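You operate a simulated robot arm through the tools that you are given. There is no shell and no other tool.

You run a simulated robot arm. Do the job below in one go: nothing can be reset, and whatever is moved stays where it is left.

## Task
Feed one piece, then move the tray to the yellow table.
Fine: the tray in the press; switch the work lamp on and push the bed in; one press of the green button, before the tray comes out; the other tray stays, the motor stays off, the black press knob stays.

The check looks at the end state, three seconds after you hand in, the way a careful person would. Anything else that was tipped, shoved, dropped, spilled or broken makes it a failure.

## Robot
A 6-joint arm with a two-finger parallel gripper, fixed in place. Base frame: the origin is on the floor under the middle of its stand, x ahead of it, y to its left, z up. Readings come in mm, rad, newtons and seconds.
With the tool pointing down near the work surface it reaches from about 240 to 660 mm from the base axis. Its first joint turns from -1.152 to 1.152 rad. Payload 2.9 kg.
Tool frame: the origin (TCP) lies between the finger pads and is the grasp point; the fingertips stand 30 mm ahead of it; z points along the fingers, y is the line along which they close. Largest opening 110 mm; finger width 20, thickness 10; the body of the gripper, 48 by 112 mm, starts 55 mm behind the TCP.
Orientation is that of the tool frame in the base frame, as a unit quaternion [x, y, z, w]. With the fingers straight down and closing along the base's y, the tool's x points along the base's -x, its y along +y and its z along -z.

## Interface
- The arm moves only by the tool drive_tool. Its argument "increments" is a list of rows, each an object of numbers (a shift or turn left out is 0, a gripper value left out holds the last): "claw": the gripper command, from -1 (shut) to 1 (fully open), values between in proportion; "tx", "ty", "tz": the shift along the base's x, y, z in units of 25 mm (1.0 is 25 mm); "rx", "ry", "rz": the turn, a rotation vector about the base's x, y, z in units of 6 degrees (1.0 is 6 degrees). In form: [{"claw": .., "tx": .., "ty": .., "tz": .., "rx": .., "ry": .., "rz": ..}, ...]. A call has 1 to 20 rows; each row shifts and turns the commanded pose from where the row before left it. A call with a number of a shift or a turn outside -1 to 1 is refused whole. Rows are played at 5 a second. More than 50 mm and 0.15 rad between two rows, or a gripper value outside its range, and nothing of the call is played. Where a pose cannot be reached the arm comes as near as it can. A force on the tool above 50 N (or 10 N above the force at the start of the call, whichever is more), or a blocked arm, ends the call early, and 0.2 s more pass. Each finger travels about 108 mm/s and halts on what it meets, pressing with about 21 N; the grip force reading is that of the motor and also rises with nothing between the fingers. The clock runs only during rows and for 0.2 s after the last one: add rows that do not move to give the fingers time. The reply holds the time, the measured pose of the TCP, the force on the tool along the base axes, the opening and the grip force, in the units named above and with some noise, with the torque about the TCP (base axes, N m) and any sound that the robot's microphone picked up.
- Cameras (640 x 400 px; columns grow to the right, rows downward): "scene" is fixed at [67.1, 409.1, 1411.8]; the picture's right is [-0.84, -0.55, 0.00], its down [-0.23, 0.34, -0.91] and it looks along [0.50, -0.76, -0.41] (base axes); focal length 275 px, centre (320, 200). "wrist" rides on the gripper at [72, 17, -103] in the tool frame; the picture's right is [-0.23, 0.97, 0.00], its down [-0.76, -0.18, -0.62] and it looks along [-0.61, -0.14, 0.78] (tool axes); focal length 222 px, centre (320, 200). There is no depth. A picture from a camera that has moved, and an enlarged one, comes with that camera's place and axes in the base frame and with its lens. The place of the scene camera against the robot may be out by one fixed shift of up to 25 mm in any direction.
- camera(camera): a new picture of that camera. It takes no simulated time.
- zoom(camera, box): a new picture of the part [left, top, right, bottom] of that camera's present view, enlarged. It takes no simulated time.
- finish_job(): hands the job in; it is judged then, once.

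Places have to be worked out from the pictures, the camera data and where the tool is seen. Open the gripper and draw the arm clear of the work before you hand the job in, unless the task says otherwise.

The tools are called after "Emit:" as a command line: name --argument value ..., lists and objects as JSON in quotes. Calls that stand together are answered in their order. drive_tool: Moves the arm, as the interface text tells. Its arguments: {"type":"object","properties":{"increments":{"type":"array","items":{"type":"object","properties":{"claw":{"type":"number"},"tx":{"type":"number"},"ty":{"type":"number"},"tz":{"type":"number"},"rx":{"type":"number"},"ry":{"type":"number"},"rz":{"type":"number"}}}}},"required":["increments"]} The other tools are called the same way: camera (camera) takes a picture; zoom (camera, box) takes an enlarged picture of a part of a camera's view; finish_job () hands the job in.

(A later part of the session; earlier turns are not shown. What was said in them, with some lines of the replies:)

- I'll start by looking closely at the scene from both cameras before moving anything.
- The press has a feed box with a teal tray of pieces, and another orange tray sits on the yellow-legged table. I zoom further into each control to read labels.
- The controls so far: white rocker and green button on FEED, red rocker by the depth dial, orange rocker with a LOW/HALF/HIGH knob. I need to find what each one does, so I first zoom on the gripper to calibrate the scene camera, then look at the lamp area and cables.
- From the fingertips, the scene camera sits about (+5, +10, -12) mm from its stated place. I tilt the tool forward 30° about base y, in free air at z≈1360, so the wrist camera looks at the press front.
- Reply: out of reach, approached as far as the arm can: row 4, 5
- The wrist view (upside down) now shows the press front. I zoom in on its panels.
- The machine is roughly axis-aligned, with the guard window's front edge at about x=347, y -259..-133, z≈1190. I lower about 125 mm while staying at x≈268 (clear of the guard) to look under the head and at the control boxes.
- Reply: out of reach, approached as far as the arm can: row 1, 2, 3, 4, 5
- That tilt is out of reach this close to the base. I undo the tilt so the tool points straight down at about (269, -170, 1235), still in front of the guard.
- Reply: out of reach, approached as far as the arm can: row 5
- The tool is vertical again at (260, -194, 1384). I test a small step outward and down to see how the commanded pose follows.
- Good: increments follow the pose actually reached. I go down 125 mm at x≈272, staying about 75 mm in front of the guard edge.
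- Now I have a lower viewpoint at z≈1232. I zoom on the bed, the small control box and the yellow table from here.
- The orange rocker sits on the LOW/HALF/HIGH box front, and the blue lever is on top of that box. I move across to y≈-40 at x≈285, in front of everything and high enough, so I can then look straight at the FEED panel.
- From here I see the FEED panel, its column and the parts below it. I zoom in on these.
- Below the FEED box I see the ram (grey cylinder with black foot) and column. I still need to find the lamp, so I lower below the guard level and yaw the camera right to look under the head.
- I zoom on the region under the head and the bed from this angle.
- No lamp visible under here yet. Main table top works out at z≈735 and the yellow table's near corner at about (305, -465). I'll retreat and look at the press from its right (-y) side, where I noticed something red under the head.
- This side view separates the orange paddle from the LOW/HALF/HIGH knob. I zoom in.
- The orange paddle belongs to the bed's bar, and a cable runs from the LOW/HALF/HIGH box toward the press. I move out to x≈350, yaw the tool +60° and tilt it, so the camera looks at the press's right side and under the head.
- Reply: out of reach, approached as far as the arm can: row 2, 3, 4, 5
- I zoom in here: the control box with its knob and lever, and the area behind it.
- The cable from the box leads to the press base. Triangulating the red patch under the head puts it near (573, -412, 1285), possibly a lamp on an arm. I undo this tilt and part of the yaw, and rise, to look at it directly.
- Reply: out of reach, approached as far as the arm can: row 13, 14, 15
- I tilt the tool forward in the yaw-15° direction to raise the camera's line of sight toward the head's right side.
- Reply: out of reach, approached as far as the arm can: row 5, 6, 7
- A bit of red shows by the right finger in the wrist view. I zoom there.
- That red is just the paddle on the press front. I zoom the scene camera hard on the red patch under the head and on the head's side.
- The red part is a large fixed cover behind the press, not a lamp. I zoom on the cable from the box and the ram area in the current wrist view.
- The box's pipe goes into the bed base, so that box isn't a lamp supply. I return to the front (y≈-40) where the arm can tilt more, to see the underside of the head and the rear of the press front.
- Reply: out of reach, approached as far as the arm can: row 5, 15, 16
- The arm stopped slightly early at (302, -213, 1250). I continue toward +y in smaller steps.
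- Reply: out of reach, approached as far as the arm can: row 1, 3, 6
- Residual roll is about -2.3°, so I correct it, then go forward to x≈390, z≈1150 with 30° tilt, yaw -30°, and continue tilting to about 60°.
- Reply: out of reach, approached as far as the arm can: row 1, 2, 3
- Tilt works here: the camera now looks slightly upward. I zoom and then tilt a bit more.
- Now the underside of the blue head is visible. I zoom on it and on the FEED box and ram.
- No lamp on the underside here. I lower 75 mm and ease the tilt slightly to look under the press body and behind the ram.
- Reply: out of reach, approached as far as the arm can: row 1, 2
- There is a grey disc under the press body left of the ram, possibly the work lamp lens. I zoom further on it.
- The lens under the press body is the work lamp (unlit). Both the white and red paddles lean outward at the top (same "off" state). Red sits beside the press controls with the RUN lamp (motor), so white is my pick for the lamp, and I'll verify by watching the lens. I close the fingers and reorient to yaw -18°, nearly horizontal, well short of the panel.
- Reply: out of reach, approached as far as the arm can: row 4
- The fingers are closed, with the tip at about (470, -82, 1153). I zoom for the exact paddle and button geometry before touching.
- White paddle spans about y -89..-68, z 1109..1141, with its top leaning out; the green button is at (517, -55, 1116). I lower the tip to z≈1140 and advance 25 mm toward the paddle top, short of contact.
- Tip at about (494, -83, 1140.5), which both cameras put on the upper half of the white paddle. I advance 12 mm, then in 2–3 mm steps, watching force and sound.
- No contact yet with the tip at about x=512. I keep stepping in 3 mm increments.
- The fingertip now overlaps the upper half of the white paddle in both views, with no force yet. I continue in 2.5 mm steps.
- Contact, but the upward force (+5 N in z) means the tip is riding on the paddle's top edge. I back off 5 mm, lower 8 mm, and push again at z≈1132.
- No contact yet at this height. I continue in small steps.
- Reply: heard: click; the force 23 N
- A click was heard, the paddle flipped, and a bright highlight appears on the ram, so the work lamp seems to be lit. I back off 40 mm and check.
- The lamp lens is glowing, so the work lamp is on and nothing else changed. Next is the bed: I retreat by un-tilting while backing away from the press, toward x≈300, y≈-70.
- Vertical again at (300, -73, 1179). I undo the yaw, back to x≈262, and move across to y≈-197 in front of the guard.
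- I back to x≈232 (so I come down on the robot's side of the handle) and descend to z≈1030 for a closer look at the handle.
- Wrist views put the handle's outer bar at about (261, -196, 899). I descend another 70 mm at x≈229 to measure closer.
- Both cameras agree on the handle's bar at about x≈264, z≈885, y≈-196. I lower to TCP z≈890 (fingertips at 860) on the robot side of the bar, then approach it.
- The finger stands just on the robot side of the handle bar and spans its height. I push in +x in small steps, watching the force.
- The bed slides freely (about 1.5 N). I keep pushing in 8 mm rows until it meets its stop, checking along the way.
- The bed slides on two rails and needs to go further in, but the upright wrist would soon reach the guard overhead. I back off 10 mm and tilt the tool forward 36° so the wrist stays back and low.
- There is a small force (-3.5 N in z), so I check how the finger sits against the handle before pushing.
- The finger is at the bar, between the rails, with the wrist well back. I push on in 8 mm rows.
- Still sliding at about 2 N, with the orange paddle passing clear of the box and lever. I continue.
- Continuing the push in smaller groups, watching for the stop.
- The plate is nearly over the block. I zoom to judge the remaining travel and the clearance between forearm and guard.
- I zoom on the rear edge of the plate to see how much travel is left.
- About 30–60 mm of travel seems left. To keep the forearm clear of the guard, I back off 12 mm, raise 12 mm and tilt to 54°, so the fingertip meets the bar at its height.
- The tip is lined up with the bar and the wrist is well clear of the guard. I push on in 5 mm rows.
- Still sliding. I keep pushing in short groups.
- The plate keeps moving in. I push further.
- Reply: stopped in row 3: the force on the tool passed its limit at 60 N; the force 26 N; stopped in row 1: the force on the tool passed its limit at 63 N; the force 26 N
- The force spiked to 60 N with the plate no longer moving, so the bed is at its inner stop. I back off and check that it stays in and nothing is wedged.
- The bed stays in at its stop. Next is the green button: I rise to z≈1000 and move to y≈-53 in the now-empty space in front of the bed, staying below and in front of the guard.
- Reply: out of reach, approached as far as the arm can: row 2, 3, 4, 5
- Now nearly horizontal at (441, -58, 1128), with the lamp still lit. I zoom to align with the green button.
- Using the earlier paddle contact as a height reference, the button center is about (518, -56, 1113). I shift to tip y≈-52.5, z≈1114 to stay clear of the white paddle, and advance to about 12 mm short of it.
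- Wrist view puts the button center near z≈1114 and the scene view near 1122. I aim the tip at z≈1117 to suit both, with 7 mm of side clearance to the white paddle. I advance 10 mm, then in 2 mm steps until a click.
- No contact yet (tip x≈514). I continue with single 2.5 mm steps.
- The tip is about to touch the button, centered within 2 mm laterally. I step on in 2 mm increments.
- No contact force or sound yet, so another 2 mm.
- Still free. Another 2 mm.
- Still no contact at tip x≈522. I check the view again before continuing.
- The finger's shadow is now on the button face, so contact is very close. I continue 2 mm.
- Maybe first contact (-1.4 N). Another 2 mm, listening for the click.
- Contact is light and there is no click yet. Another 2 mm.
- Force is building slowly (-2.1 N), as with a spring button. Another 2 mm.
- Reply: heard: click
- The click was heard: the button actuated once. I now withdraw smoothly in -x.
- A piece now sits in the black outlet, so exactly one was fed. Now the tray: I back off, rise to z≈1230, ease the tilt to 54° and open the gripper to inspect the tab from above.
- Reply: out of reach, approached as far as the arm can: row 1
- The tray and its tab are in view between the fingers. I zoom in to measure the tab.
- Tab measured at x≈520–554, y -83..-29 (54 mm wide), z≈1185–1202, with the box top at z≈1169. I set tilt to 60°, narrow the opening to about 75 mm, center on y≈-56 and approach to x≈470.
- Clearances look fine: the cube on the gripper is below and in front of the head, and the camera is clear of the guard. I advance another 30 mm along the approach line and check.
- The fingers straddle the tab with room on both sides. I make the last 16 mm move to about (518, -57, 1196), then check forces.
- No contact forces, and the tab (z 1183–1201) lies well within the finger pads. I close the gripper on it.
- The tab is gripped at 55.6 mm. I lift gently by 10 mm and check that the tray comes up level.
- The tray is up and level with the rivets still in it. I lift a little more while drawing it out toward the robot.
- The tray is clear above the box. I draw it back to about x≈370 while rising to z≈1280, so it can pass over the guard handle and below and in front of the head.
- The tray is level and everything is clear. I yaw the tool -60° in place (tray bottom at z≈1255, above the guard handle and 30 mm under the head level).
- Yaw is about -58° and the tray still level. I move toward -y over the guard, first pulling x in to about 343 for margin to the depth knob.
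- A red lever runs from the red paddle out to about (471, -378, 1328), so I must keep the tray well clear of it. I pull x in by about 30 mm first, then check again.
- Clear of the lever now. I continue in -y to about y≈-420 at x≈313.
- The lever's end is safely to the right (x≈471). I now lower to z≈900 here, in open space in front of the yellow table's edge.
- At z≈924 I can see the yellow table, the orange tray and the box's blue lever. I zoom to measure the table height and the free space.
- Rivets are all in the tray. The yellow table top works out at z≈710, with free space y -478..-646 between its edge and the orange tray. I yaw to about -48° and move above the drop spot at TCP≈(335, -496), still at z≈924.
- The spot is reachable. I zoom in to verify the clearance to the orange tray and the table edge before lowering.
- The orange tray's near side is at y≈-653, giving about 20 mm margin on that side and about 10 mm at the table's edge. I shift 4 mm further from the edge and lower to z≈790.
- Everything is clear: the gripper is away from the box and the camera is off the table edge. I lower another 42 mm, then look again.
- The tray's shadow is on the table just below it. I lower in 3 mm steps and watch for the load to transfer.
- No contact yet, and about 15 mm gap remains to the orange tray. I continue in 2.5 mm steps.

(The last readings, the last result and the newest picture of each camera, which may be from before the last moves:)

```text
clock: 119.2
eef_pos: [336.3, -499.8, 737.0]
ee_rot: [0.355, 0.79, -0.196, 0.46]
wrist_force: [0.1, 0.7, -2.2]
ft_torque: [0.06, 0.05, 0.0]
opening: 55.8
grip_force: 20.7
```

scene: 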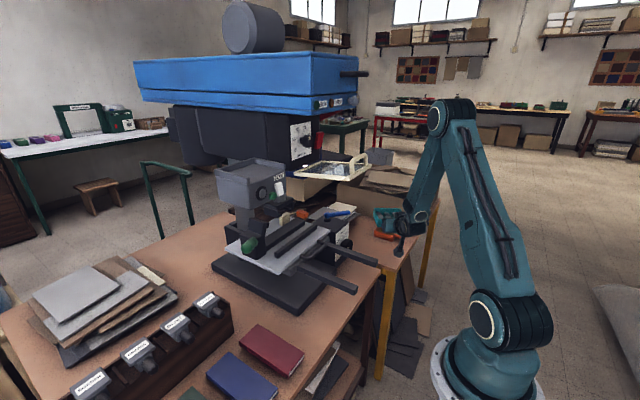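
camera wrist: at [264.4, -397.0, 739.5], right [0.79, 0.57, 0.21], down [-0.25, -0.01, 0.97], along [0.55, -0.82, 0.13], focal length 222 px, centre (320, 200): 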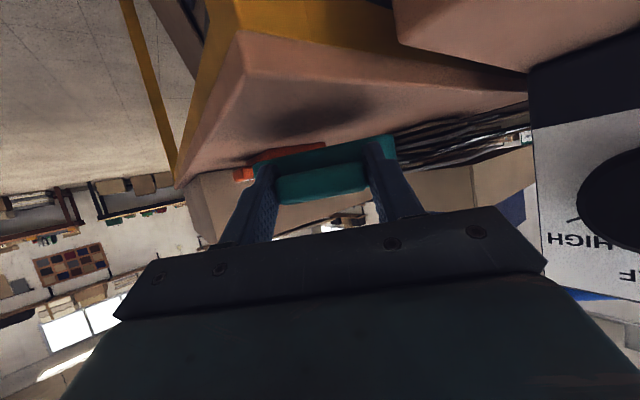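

Still carrying the full load (about -2 N). Two more 2.5 mm steps.

Emit:
drive_tool --increments '[{"tz": -0.1}, {}]'

Emit:
drive_tool --increments '[{"tz": -0.1}, {}]'

Emit:
camera --camera "wrist"

Emit:
zoom --camera "scene" --box '[350, 210, 420, 270]'

```text
clock: 119.8
eef_pos: [335.9, -500.2, 734.4]
ee_rot: [0.354, 0.79, -0.195, 0.46]
wrist_force: [-0.5, 0.9, -0.7]
ft_torque: [0.07, 0.1, 0.01]
opening: 55.7
grip_force: 21.2
```

```text
clock: 120.3
eef_pos: [334.1, -500.9, 732.4]
ee_rot: [0.354, 0.791, -0.195, 0.46]
wrist_force: [0.5, -0.3, -1.8]
ft_torque: [0.08, 0.07, -0.03]
opening: 55.9
grip_force: 21.2
```

```text
taken
camera wrist: at [263.8, -396.1, 720.9], right [0.79, 0.57, 0.21], down [-0.25, -0.01, 0.97], along [0.55, -0.82, 0.13], focal length 222 px, centre (320, 200)
```

wrist: 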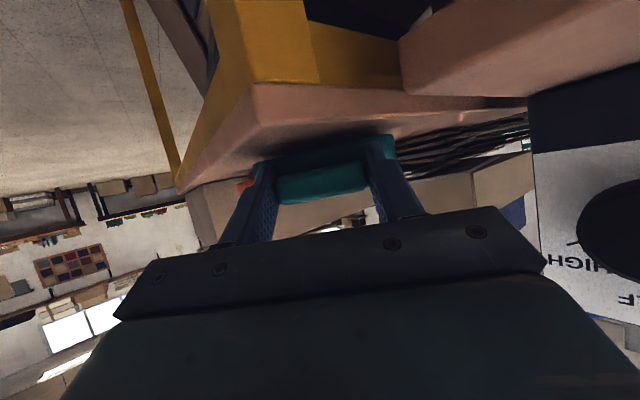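

```text
6.67 times, centred on (385, 240) of scene
camera zoom: at [67.1, 409.1, 1411.8], right [-0.84, -0.55, 0.0], down [-0.23, 0.34, -0.91], along [0.5, -0.76, -0.41], focal length 1834 px, centre (-113, -67)
```

zoom: 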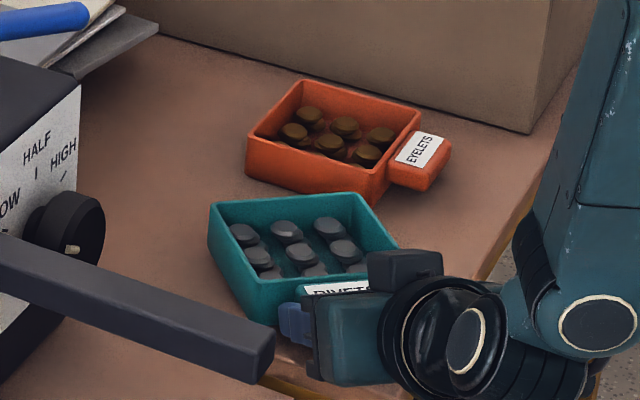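

Load still about -2 N, so no contact. From this low view the table tops appear nearer z≈702. I zoom to confirm before lowering on.

Emit:
zoom --camera "wrist" --box '[170, 60, 430, 230]'

Emit:
drive_tool --increments '[{"tz": -0.1}, {}]'

Emit:
drive_tool --increments '[{"tz": -0.1}, {}]'

```text
2.35 times, centred on (300, 145) of wrist
camera zoom: at [263.8, -396.1, 720.9], right [0.79, 0.57, 0.21], down [-0.25, -0.01, 0.97], along [0.55, -0.82, 0.13], focal length 523 px, centre (367, 329)
```

zoom: 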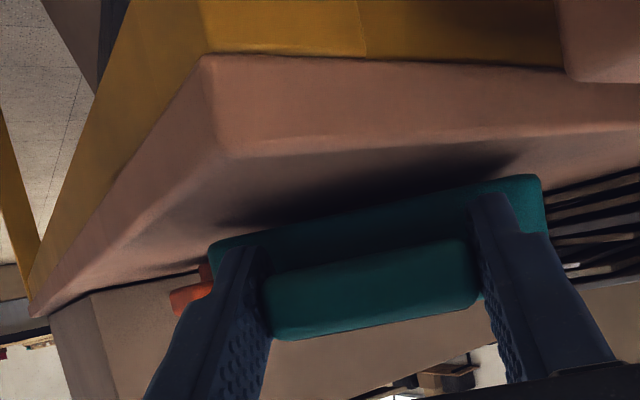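

```text
clock: 121.0
eef_pos: [334.5, -500.0, 730.1]
ee_rot: [0.354, 0.791, -0.195, 0.46]
wrist_force: [0.6, -0.4, -0.4]
ft_torque: [0.06, 0.08, 0.0]
opening: 56.0
grip_force: 20.9
```

```text
clock: 121.5
eef_pos: [335.7, -499.4, 726.2]
ee_rot: [0.355, 0.791, -0.195, 0.459]
wrist_force: [-0.3, 0.5, -1.7]
ft_torque: [0.08, 0.07, -0.01]
opening: 55.4
grip_force: 21.1
```

The zoom puts the table's top corner at z≈700, so contact should come at TCP≈726, about here. I keep going in 2 mm steps.

Emit:
drive_tool --increments '[{"tz": -0.08}, {}]'

Emit:
drive_tool --increments '[{"tz": -0.08}, {}]'

Emit:
zoom --camera "wrist" --box '[170, 60, 430, 230]'

```text
clock: 122.2
eef_pos: [336.4, -501.8, 725.6]
ee_rot: [0.354, 0.79, -0.195, 0.461]
wrist_force: [0.1, 1.3, 3.4]
ft_torque: [-0.54, -0.21, 0.03]
opening: 55.9
grip_force: 20.2
```

```text
clock: 122.8
eef_pos: [336.8, -501.2, 726.0]
ee_rot: [0.354, 0.79, -0.195, 0.461]
wrist_force: [1.6, 4.8, 13.7]
ft_torque: [-0.46, -0.02, 0.02]
opening: 56.0
grip_force: 21.0
```

```text
2.35 times, centred on (300, 145) of wrist
camera zoom: at [264.6, -397.3, 713.5], right [0.79, 0.57, 0.21], down [-0.25, -0.01, 0.97], along [0.55, -0.82, 0.13], focal length 523 px, centre (367, 329)
```

zoom: 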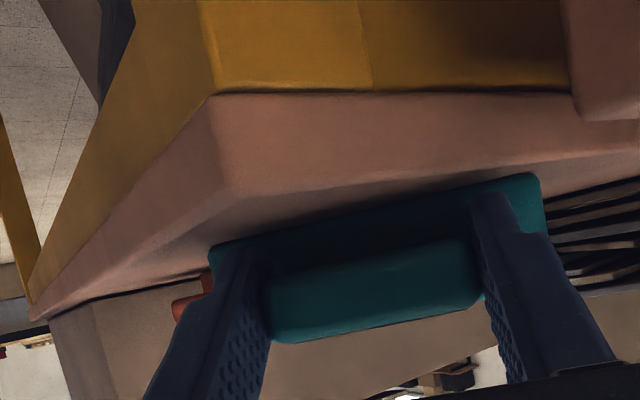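

The load transferred (+13.7 N), so the tray is on the table. I relieve the pressure by 1.5 mm, then open the gripper to about 80 mm.

Emit:
drive_tool --increments '[{"tz": 0.06}, {}]'

Emit:
drive_tool --increments '[{"claw": 0.1}, {"claw": 0.25}, {"claw": 0.4}, {}, {}]'

Emit:
zoom --camera "scene" --box '[350, 210, 420, 270]'

Emit:
camera --camera "wrist"

```text
clock: 123.3
eef_pos: [334.7, -501.1, 724.4]
ee_rot: [0.354, 0.791, -0.195, 0.459]
wrist_force: [3.3, -2.4, 5.8]
ft_torque: [-0.63, -0.19, 0.15]
opening: 55.8
grip_force: 20.7
```

```text
clock: 124.5
eef_pos: [334.8, -500.8, 725.4]
ee_rot: [0.354, 0.791, -0.195, 0.459]
wrist_force: [0.1, 2.0, 2.4]
ft_torque: [-0.05, 0.08, -0.01]
opening: 76.6
grip_force: 0.1
```

```text
6.67 times, centred on (385, 240) of scene
camera zoom: at [67.1, 409.2, 1411.8], right [-0.84, -0.55, 0.0], down [-0.23, 0.34, -0.91], along [0.5, -0.76, -0.41], focal length 1834 px, centre (-113, -67)
```

zoom: 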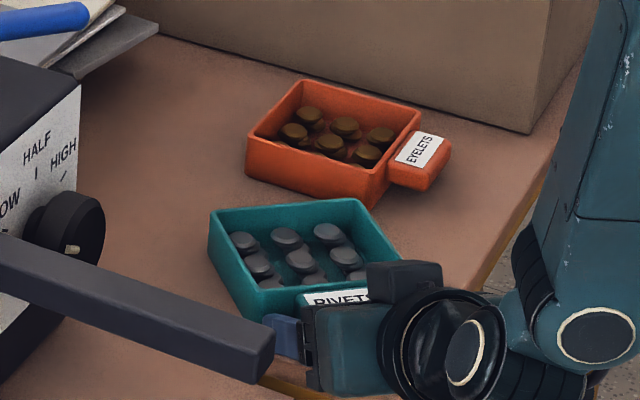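

```text
taken
camera wrist: at [263.3, -396.5, 713.5], right [0.79, 0.57, 0.21], down [-0.25, -0.01, 0.97], along [0.55, -0.82, 0.13], focal length 222 px, centre (320, 200)
```

wrist: 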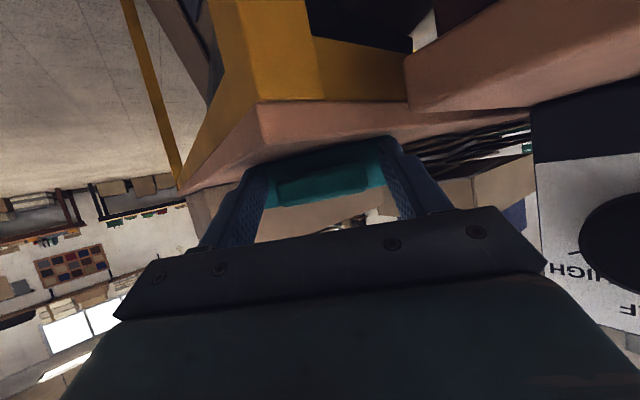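

The tray is released and sits flat, with a visible gap to the orange tray. I withdraw along the tool axis, backward and up.

Emit:
drive_tool --increments '[{"tx": -0.23, "ty": 0.26, "tz": 0.2}, {"tx": -0.4, "ty": 0.45, "tz": 0.35}, {"tx": -0.5, "ty": 0.55, "tz": 0.45}, {"tx": -0.5, "ty": 0.55, "tz": 0.45}, {"tx": -0.4, "ty": 0.45, "tz": 0.6}, {}]'

Emit:
zoom --camera "scene" --box '[340, 200, 440, 280]'

Emit:
camera --camera "wrist"

```text
clock: 126.0
eef_pos: [304.4, -437.1, 777.9]
ee_rot: [0.355, 0.791, -0.196, 0.458]
wrist_force: [-0.2, 0.3, 0.9]
ft_torque: [0.02, 0.0, 0.01]
opening: 77.1
grip_force: 0.0
out of reach, approached as far as the arm can: row 3, 4, 5
```

```text
5.00 times, centred on (390, 240) of scene
camera zoom: at [67.1, 409.1, 1411.8], right [-0.84, -0.55, 0.0], down [-0.23, 0.34, -0.91], along [0.5, -0.76, -0.41], focal length 1376 px, centre (-30, 0)
```

zoom: 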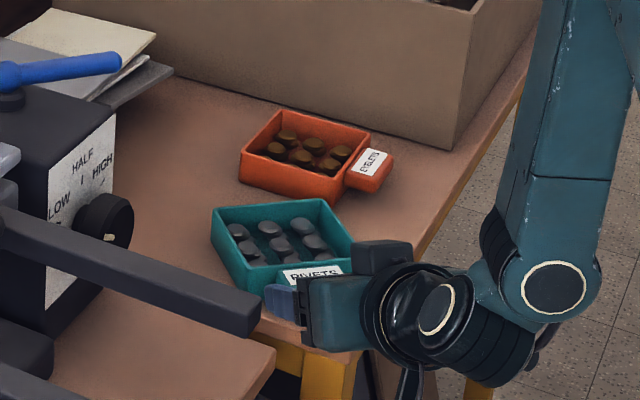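

```text
taken
camera wrist: at [231.6, -333.7, 765.4], right [0.8, 0.57, 0.21], down [-0.25, -0.01, 0.97], along [0.55, -0.82, 0.13], focal length 222 px, centre (320, 200)
```

wrist: 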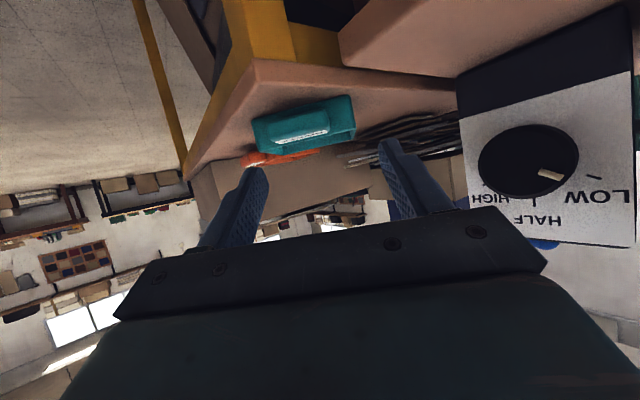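

The tray stands alone with its label visible and the gripper is clear. I raise the arm straight up, away from the work.

Emit:
drive_tool --increments '[{"tz": 0.8}, {"tz": 1}, {"tz": 1}, {"tz": 1}, {"tz": 1}, {"tz": 1}, {"tz": 1}, {"tz": 1}, {"tz": 1}, {"tz": 1}, {"tz": 1}, {"tz": 1}, {"tz": 1}, {"claw": 1}, {}]'

Emit:
camera --camera "scene"

Emit:
camera --camera "wrist"

```text
clock: 129.2
eef_pos: [302.5, -436.6, 1098.1]
ee_rot: [0.354, 0.791, -0.195, 0.46]
wrist_force: [-0.3, -0.3, -0.2]
ft_torque: [0.04, 0.02, -0.02]
opening: 110.0
grip_force: 0.0
```

```text
taken
```

scene: 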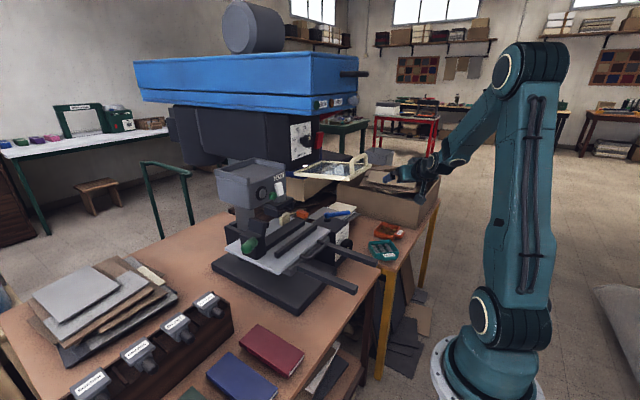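

```text
taken
camera wrist: at [230.7, -332.8, 1086.5], right [0.79, 0.57, 0.21], down [-0.25, -0.01, 0.97], along [0.55, -0.82, 0.13], focal length 222 px, centre (320, 200)
```

wrist: 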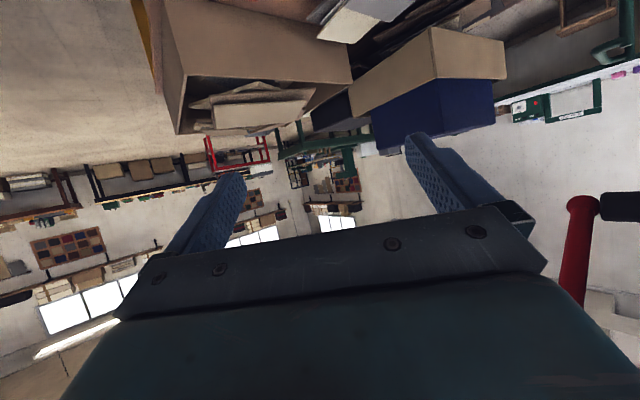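

All looks in order. I un-tilt the tool so the wrist camera can look down over the finished work for a final check.

Emit:
drive_tool --increments '[{"rx": 0.743, "ry": 0.669}, {"rx": 0.743, "ry": 0.669}, {"rx": 0.743, "ry": 0.669}, {"rx": 0.743, "ry": 0.669}, {"rx": 0.743, "ry": 0.669}, {"rx": 0.743, "ry": 0.669}, {"rx": 0.743, "ry": 0.669}, {"rx": 0.743, "ry": 0.669}, {"rx": 0.743, "ry": 0.669}, {"rx": 0.743, "ry": 0.669}, {}]'

Emit:
camera --camera "wrist"

Emit:
zoom --camera "scene" --box '[200, 80, 440, 300]'

Emit:
zoom --camera "scene" --box '[340, 200, 440, 280]'

```text
clock: 131.6
eef_pos: [301.1, -437.3, 1095.8]
ee_rot: [0.412, 0.911, 0.006, 0.002]
wrist_force: [-0.5, 0.3, 0.1]
ft_torque: [-0.02, 0.03, 0.0]
opening: 110.0
grip_force: 0.0
```

```text
taken
camera wrist: at [266.9, -373.7, 1199.6], right [0.88, 0.47, 0.01], down [0.36, -0.7, 0.62], along [0.3, -0.54, -0.79], focal length 222 px, centre (320, 200)
```

wrist: 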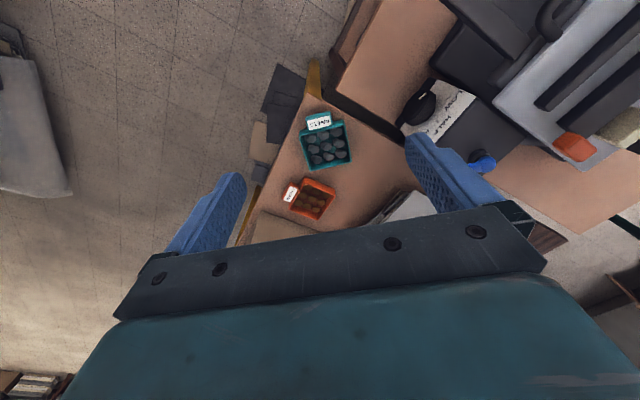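

```text
1.82 times, centred on (320, 190) of scene
camera zoom: at [67.1, 409.1, 1411.8], right [-0.84, -0.55, 0.0], down [-0.23, 0.34, -0.91], along [0.5, -0.76, -0.41], focal length 500 px, centre (320, 218)
```

zoom: 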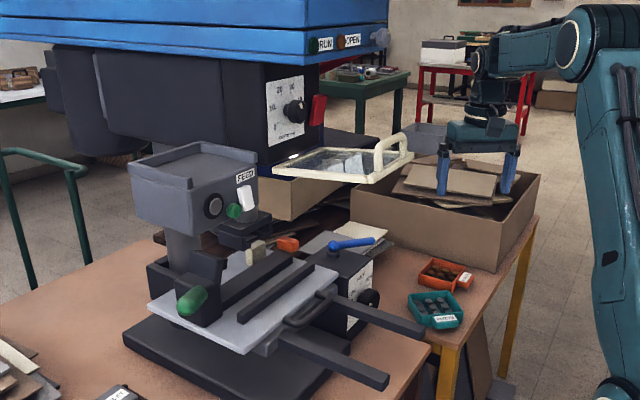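

```text
5.00 times, centred on (390, 240) of scene
camera zoom: at [67.1, 409.1, 1411.8], right [-0.84, -0.55, 0.0], down [-0.23, 0.34, -0.91], along [0.5, -0.76, -0.41], focal length 1376 px, centre (-30, 0)
```

zoom: 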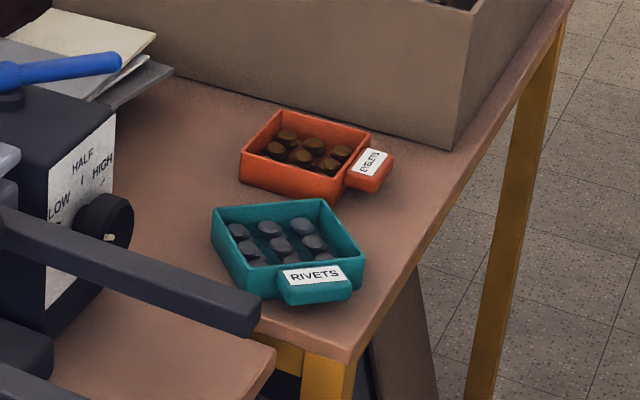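

The final check shows the teal tray on the yellow table with its rivets in it, the orange tray untouched and the bed in. I do one last zoom on the lamp, press panel and fed piece.

Emit:
zoom --camera "scene" --box '[200, 80, 380, 200]'

Emit:
zoom --camera "wrist" --box '[240, 60, 480, 230]'

```text
3.33 times, centred on (290, 140) of scene
camera zoom: at [67.1, 409.1, 1411.8], right [-0.84, -0.55, 0.0], down [-0.23, 0.34, -0.91], along [0.5, -0.76, -0.41], focal length 917 px, centre (420, 400)
```

zoom: 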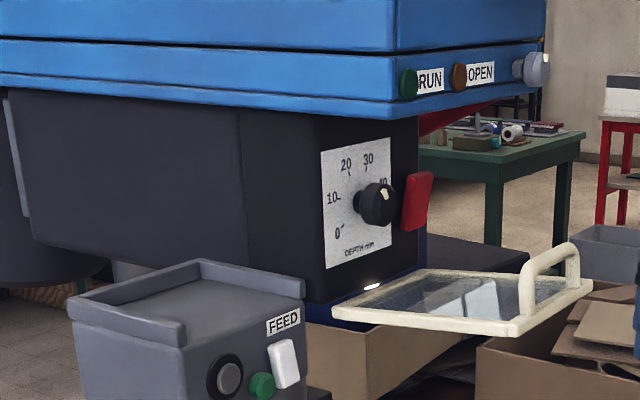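

```text
2.35 times, centred on (360, 145) of wrist
camera zoom: at [266.9, -373.7, 1199.6], right [0.88, 0.47, 0.01], down [0.36, -0.7, 0.62], along [0.3, -0.54, -0.79], focal length 523 px, centre (226, 329)
```

zoom: 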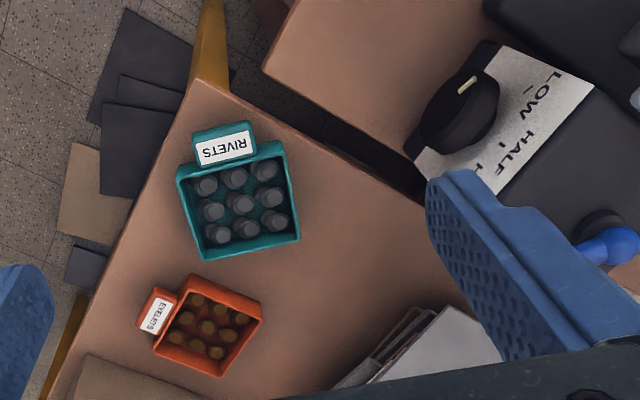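

Everything matches the task:
- The work lamp is on and the bed is in.
- One piece was fed, before the tray came out.
- The RIVETS tray is on the yellow table, with the orange tray undisturbed.
- The RUN lamp is dark, and the red paddle and black depth knob are unchanged.

The gripper is open and the arm is clear, so I hand in the job.

Emit:
finish_job

```text
The job is handed in.
```

The job is handed in: one piece was fed and the teal RIVETS tray is now on the yellow table. I have not seen the check's verdict.

- **Lamp:** I flipped the white paddle on the FEED box. None of the switches was labelled for the lamp, so I chose it by reasoning. The lens under the press lit up after the click, which confirmed it.
- **Bed:** I pushed it in by its handle until it reached its stop, where the force briefly rose to about 60 N. It stayed in when I backed off.
- **Feed:** I pressed the green button once and heard one click. A piece appeared in the black outlet while the tray was still in the press.
- **Tray:** It stands flat on the yellow table with its rivets in it. It doesn't touch the orange tray or hang over the table edge.
- **Left alone:** The orange tray, the red paddle by the depth dial and the black depth knob look unchanged, and the RUN lamp is dark.

The gripper is open and the arm is raised about 400 mm above the yellow table.
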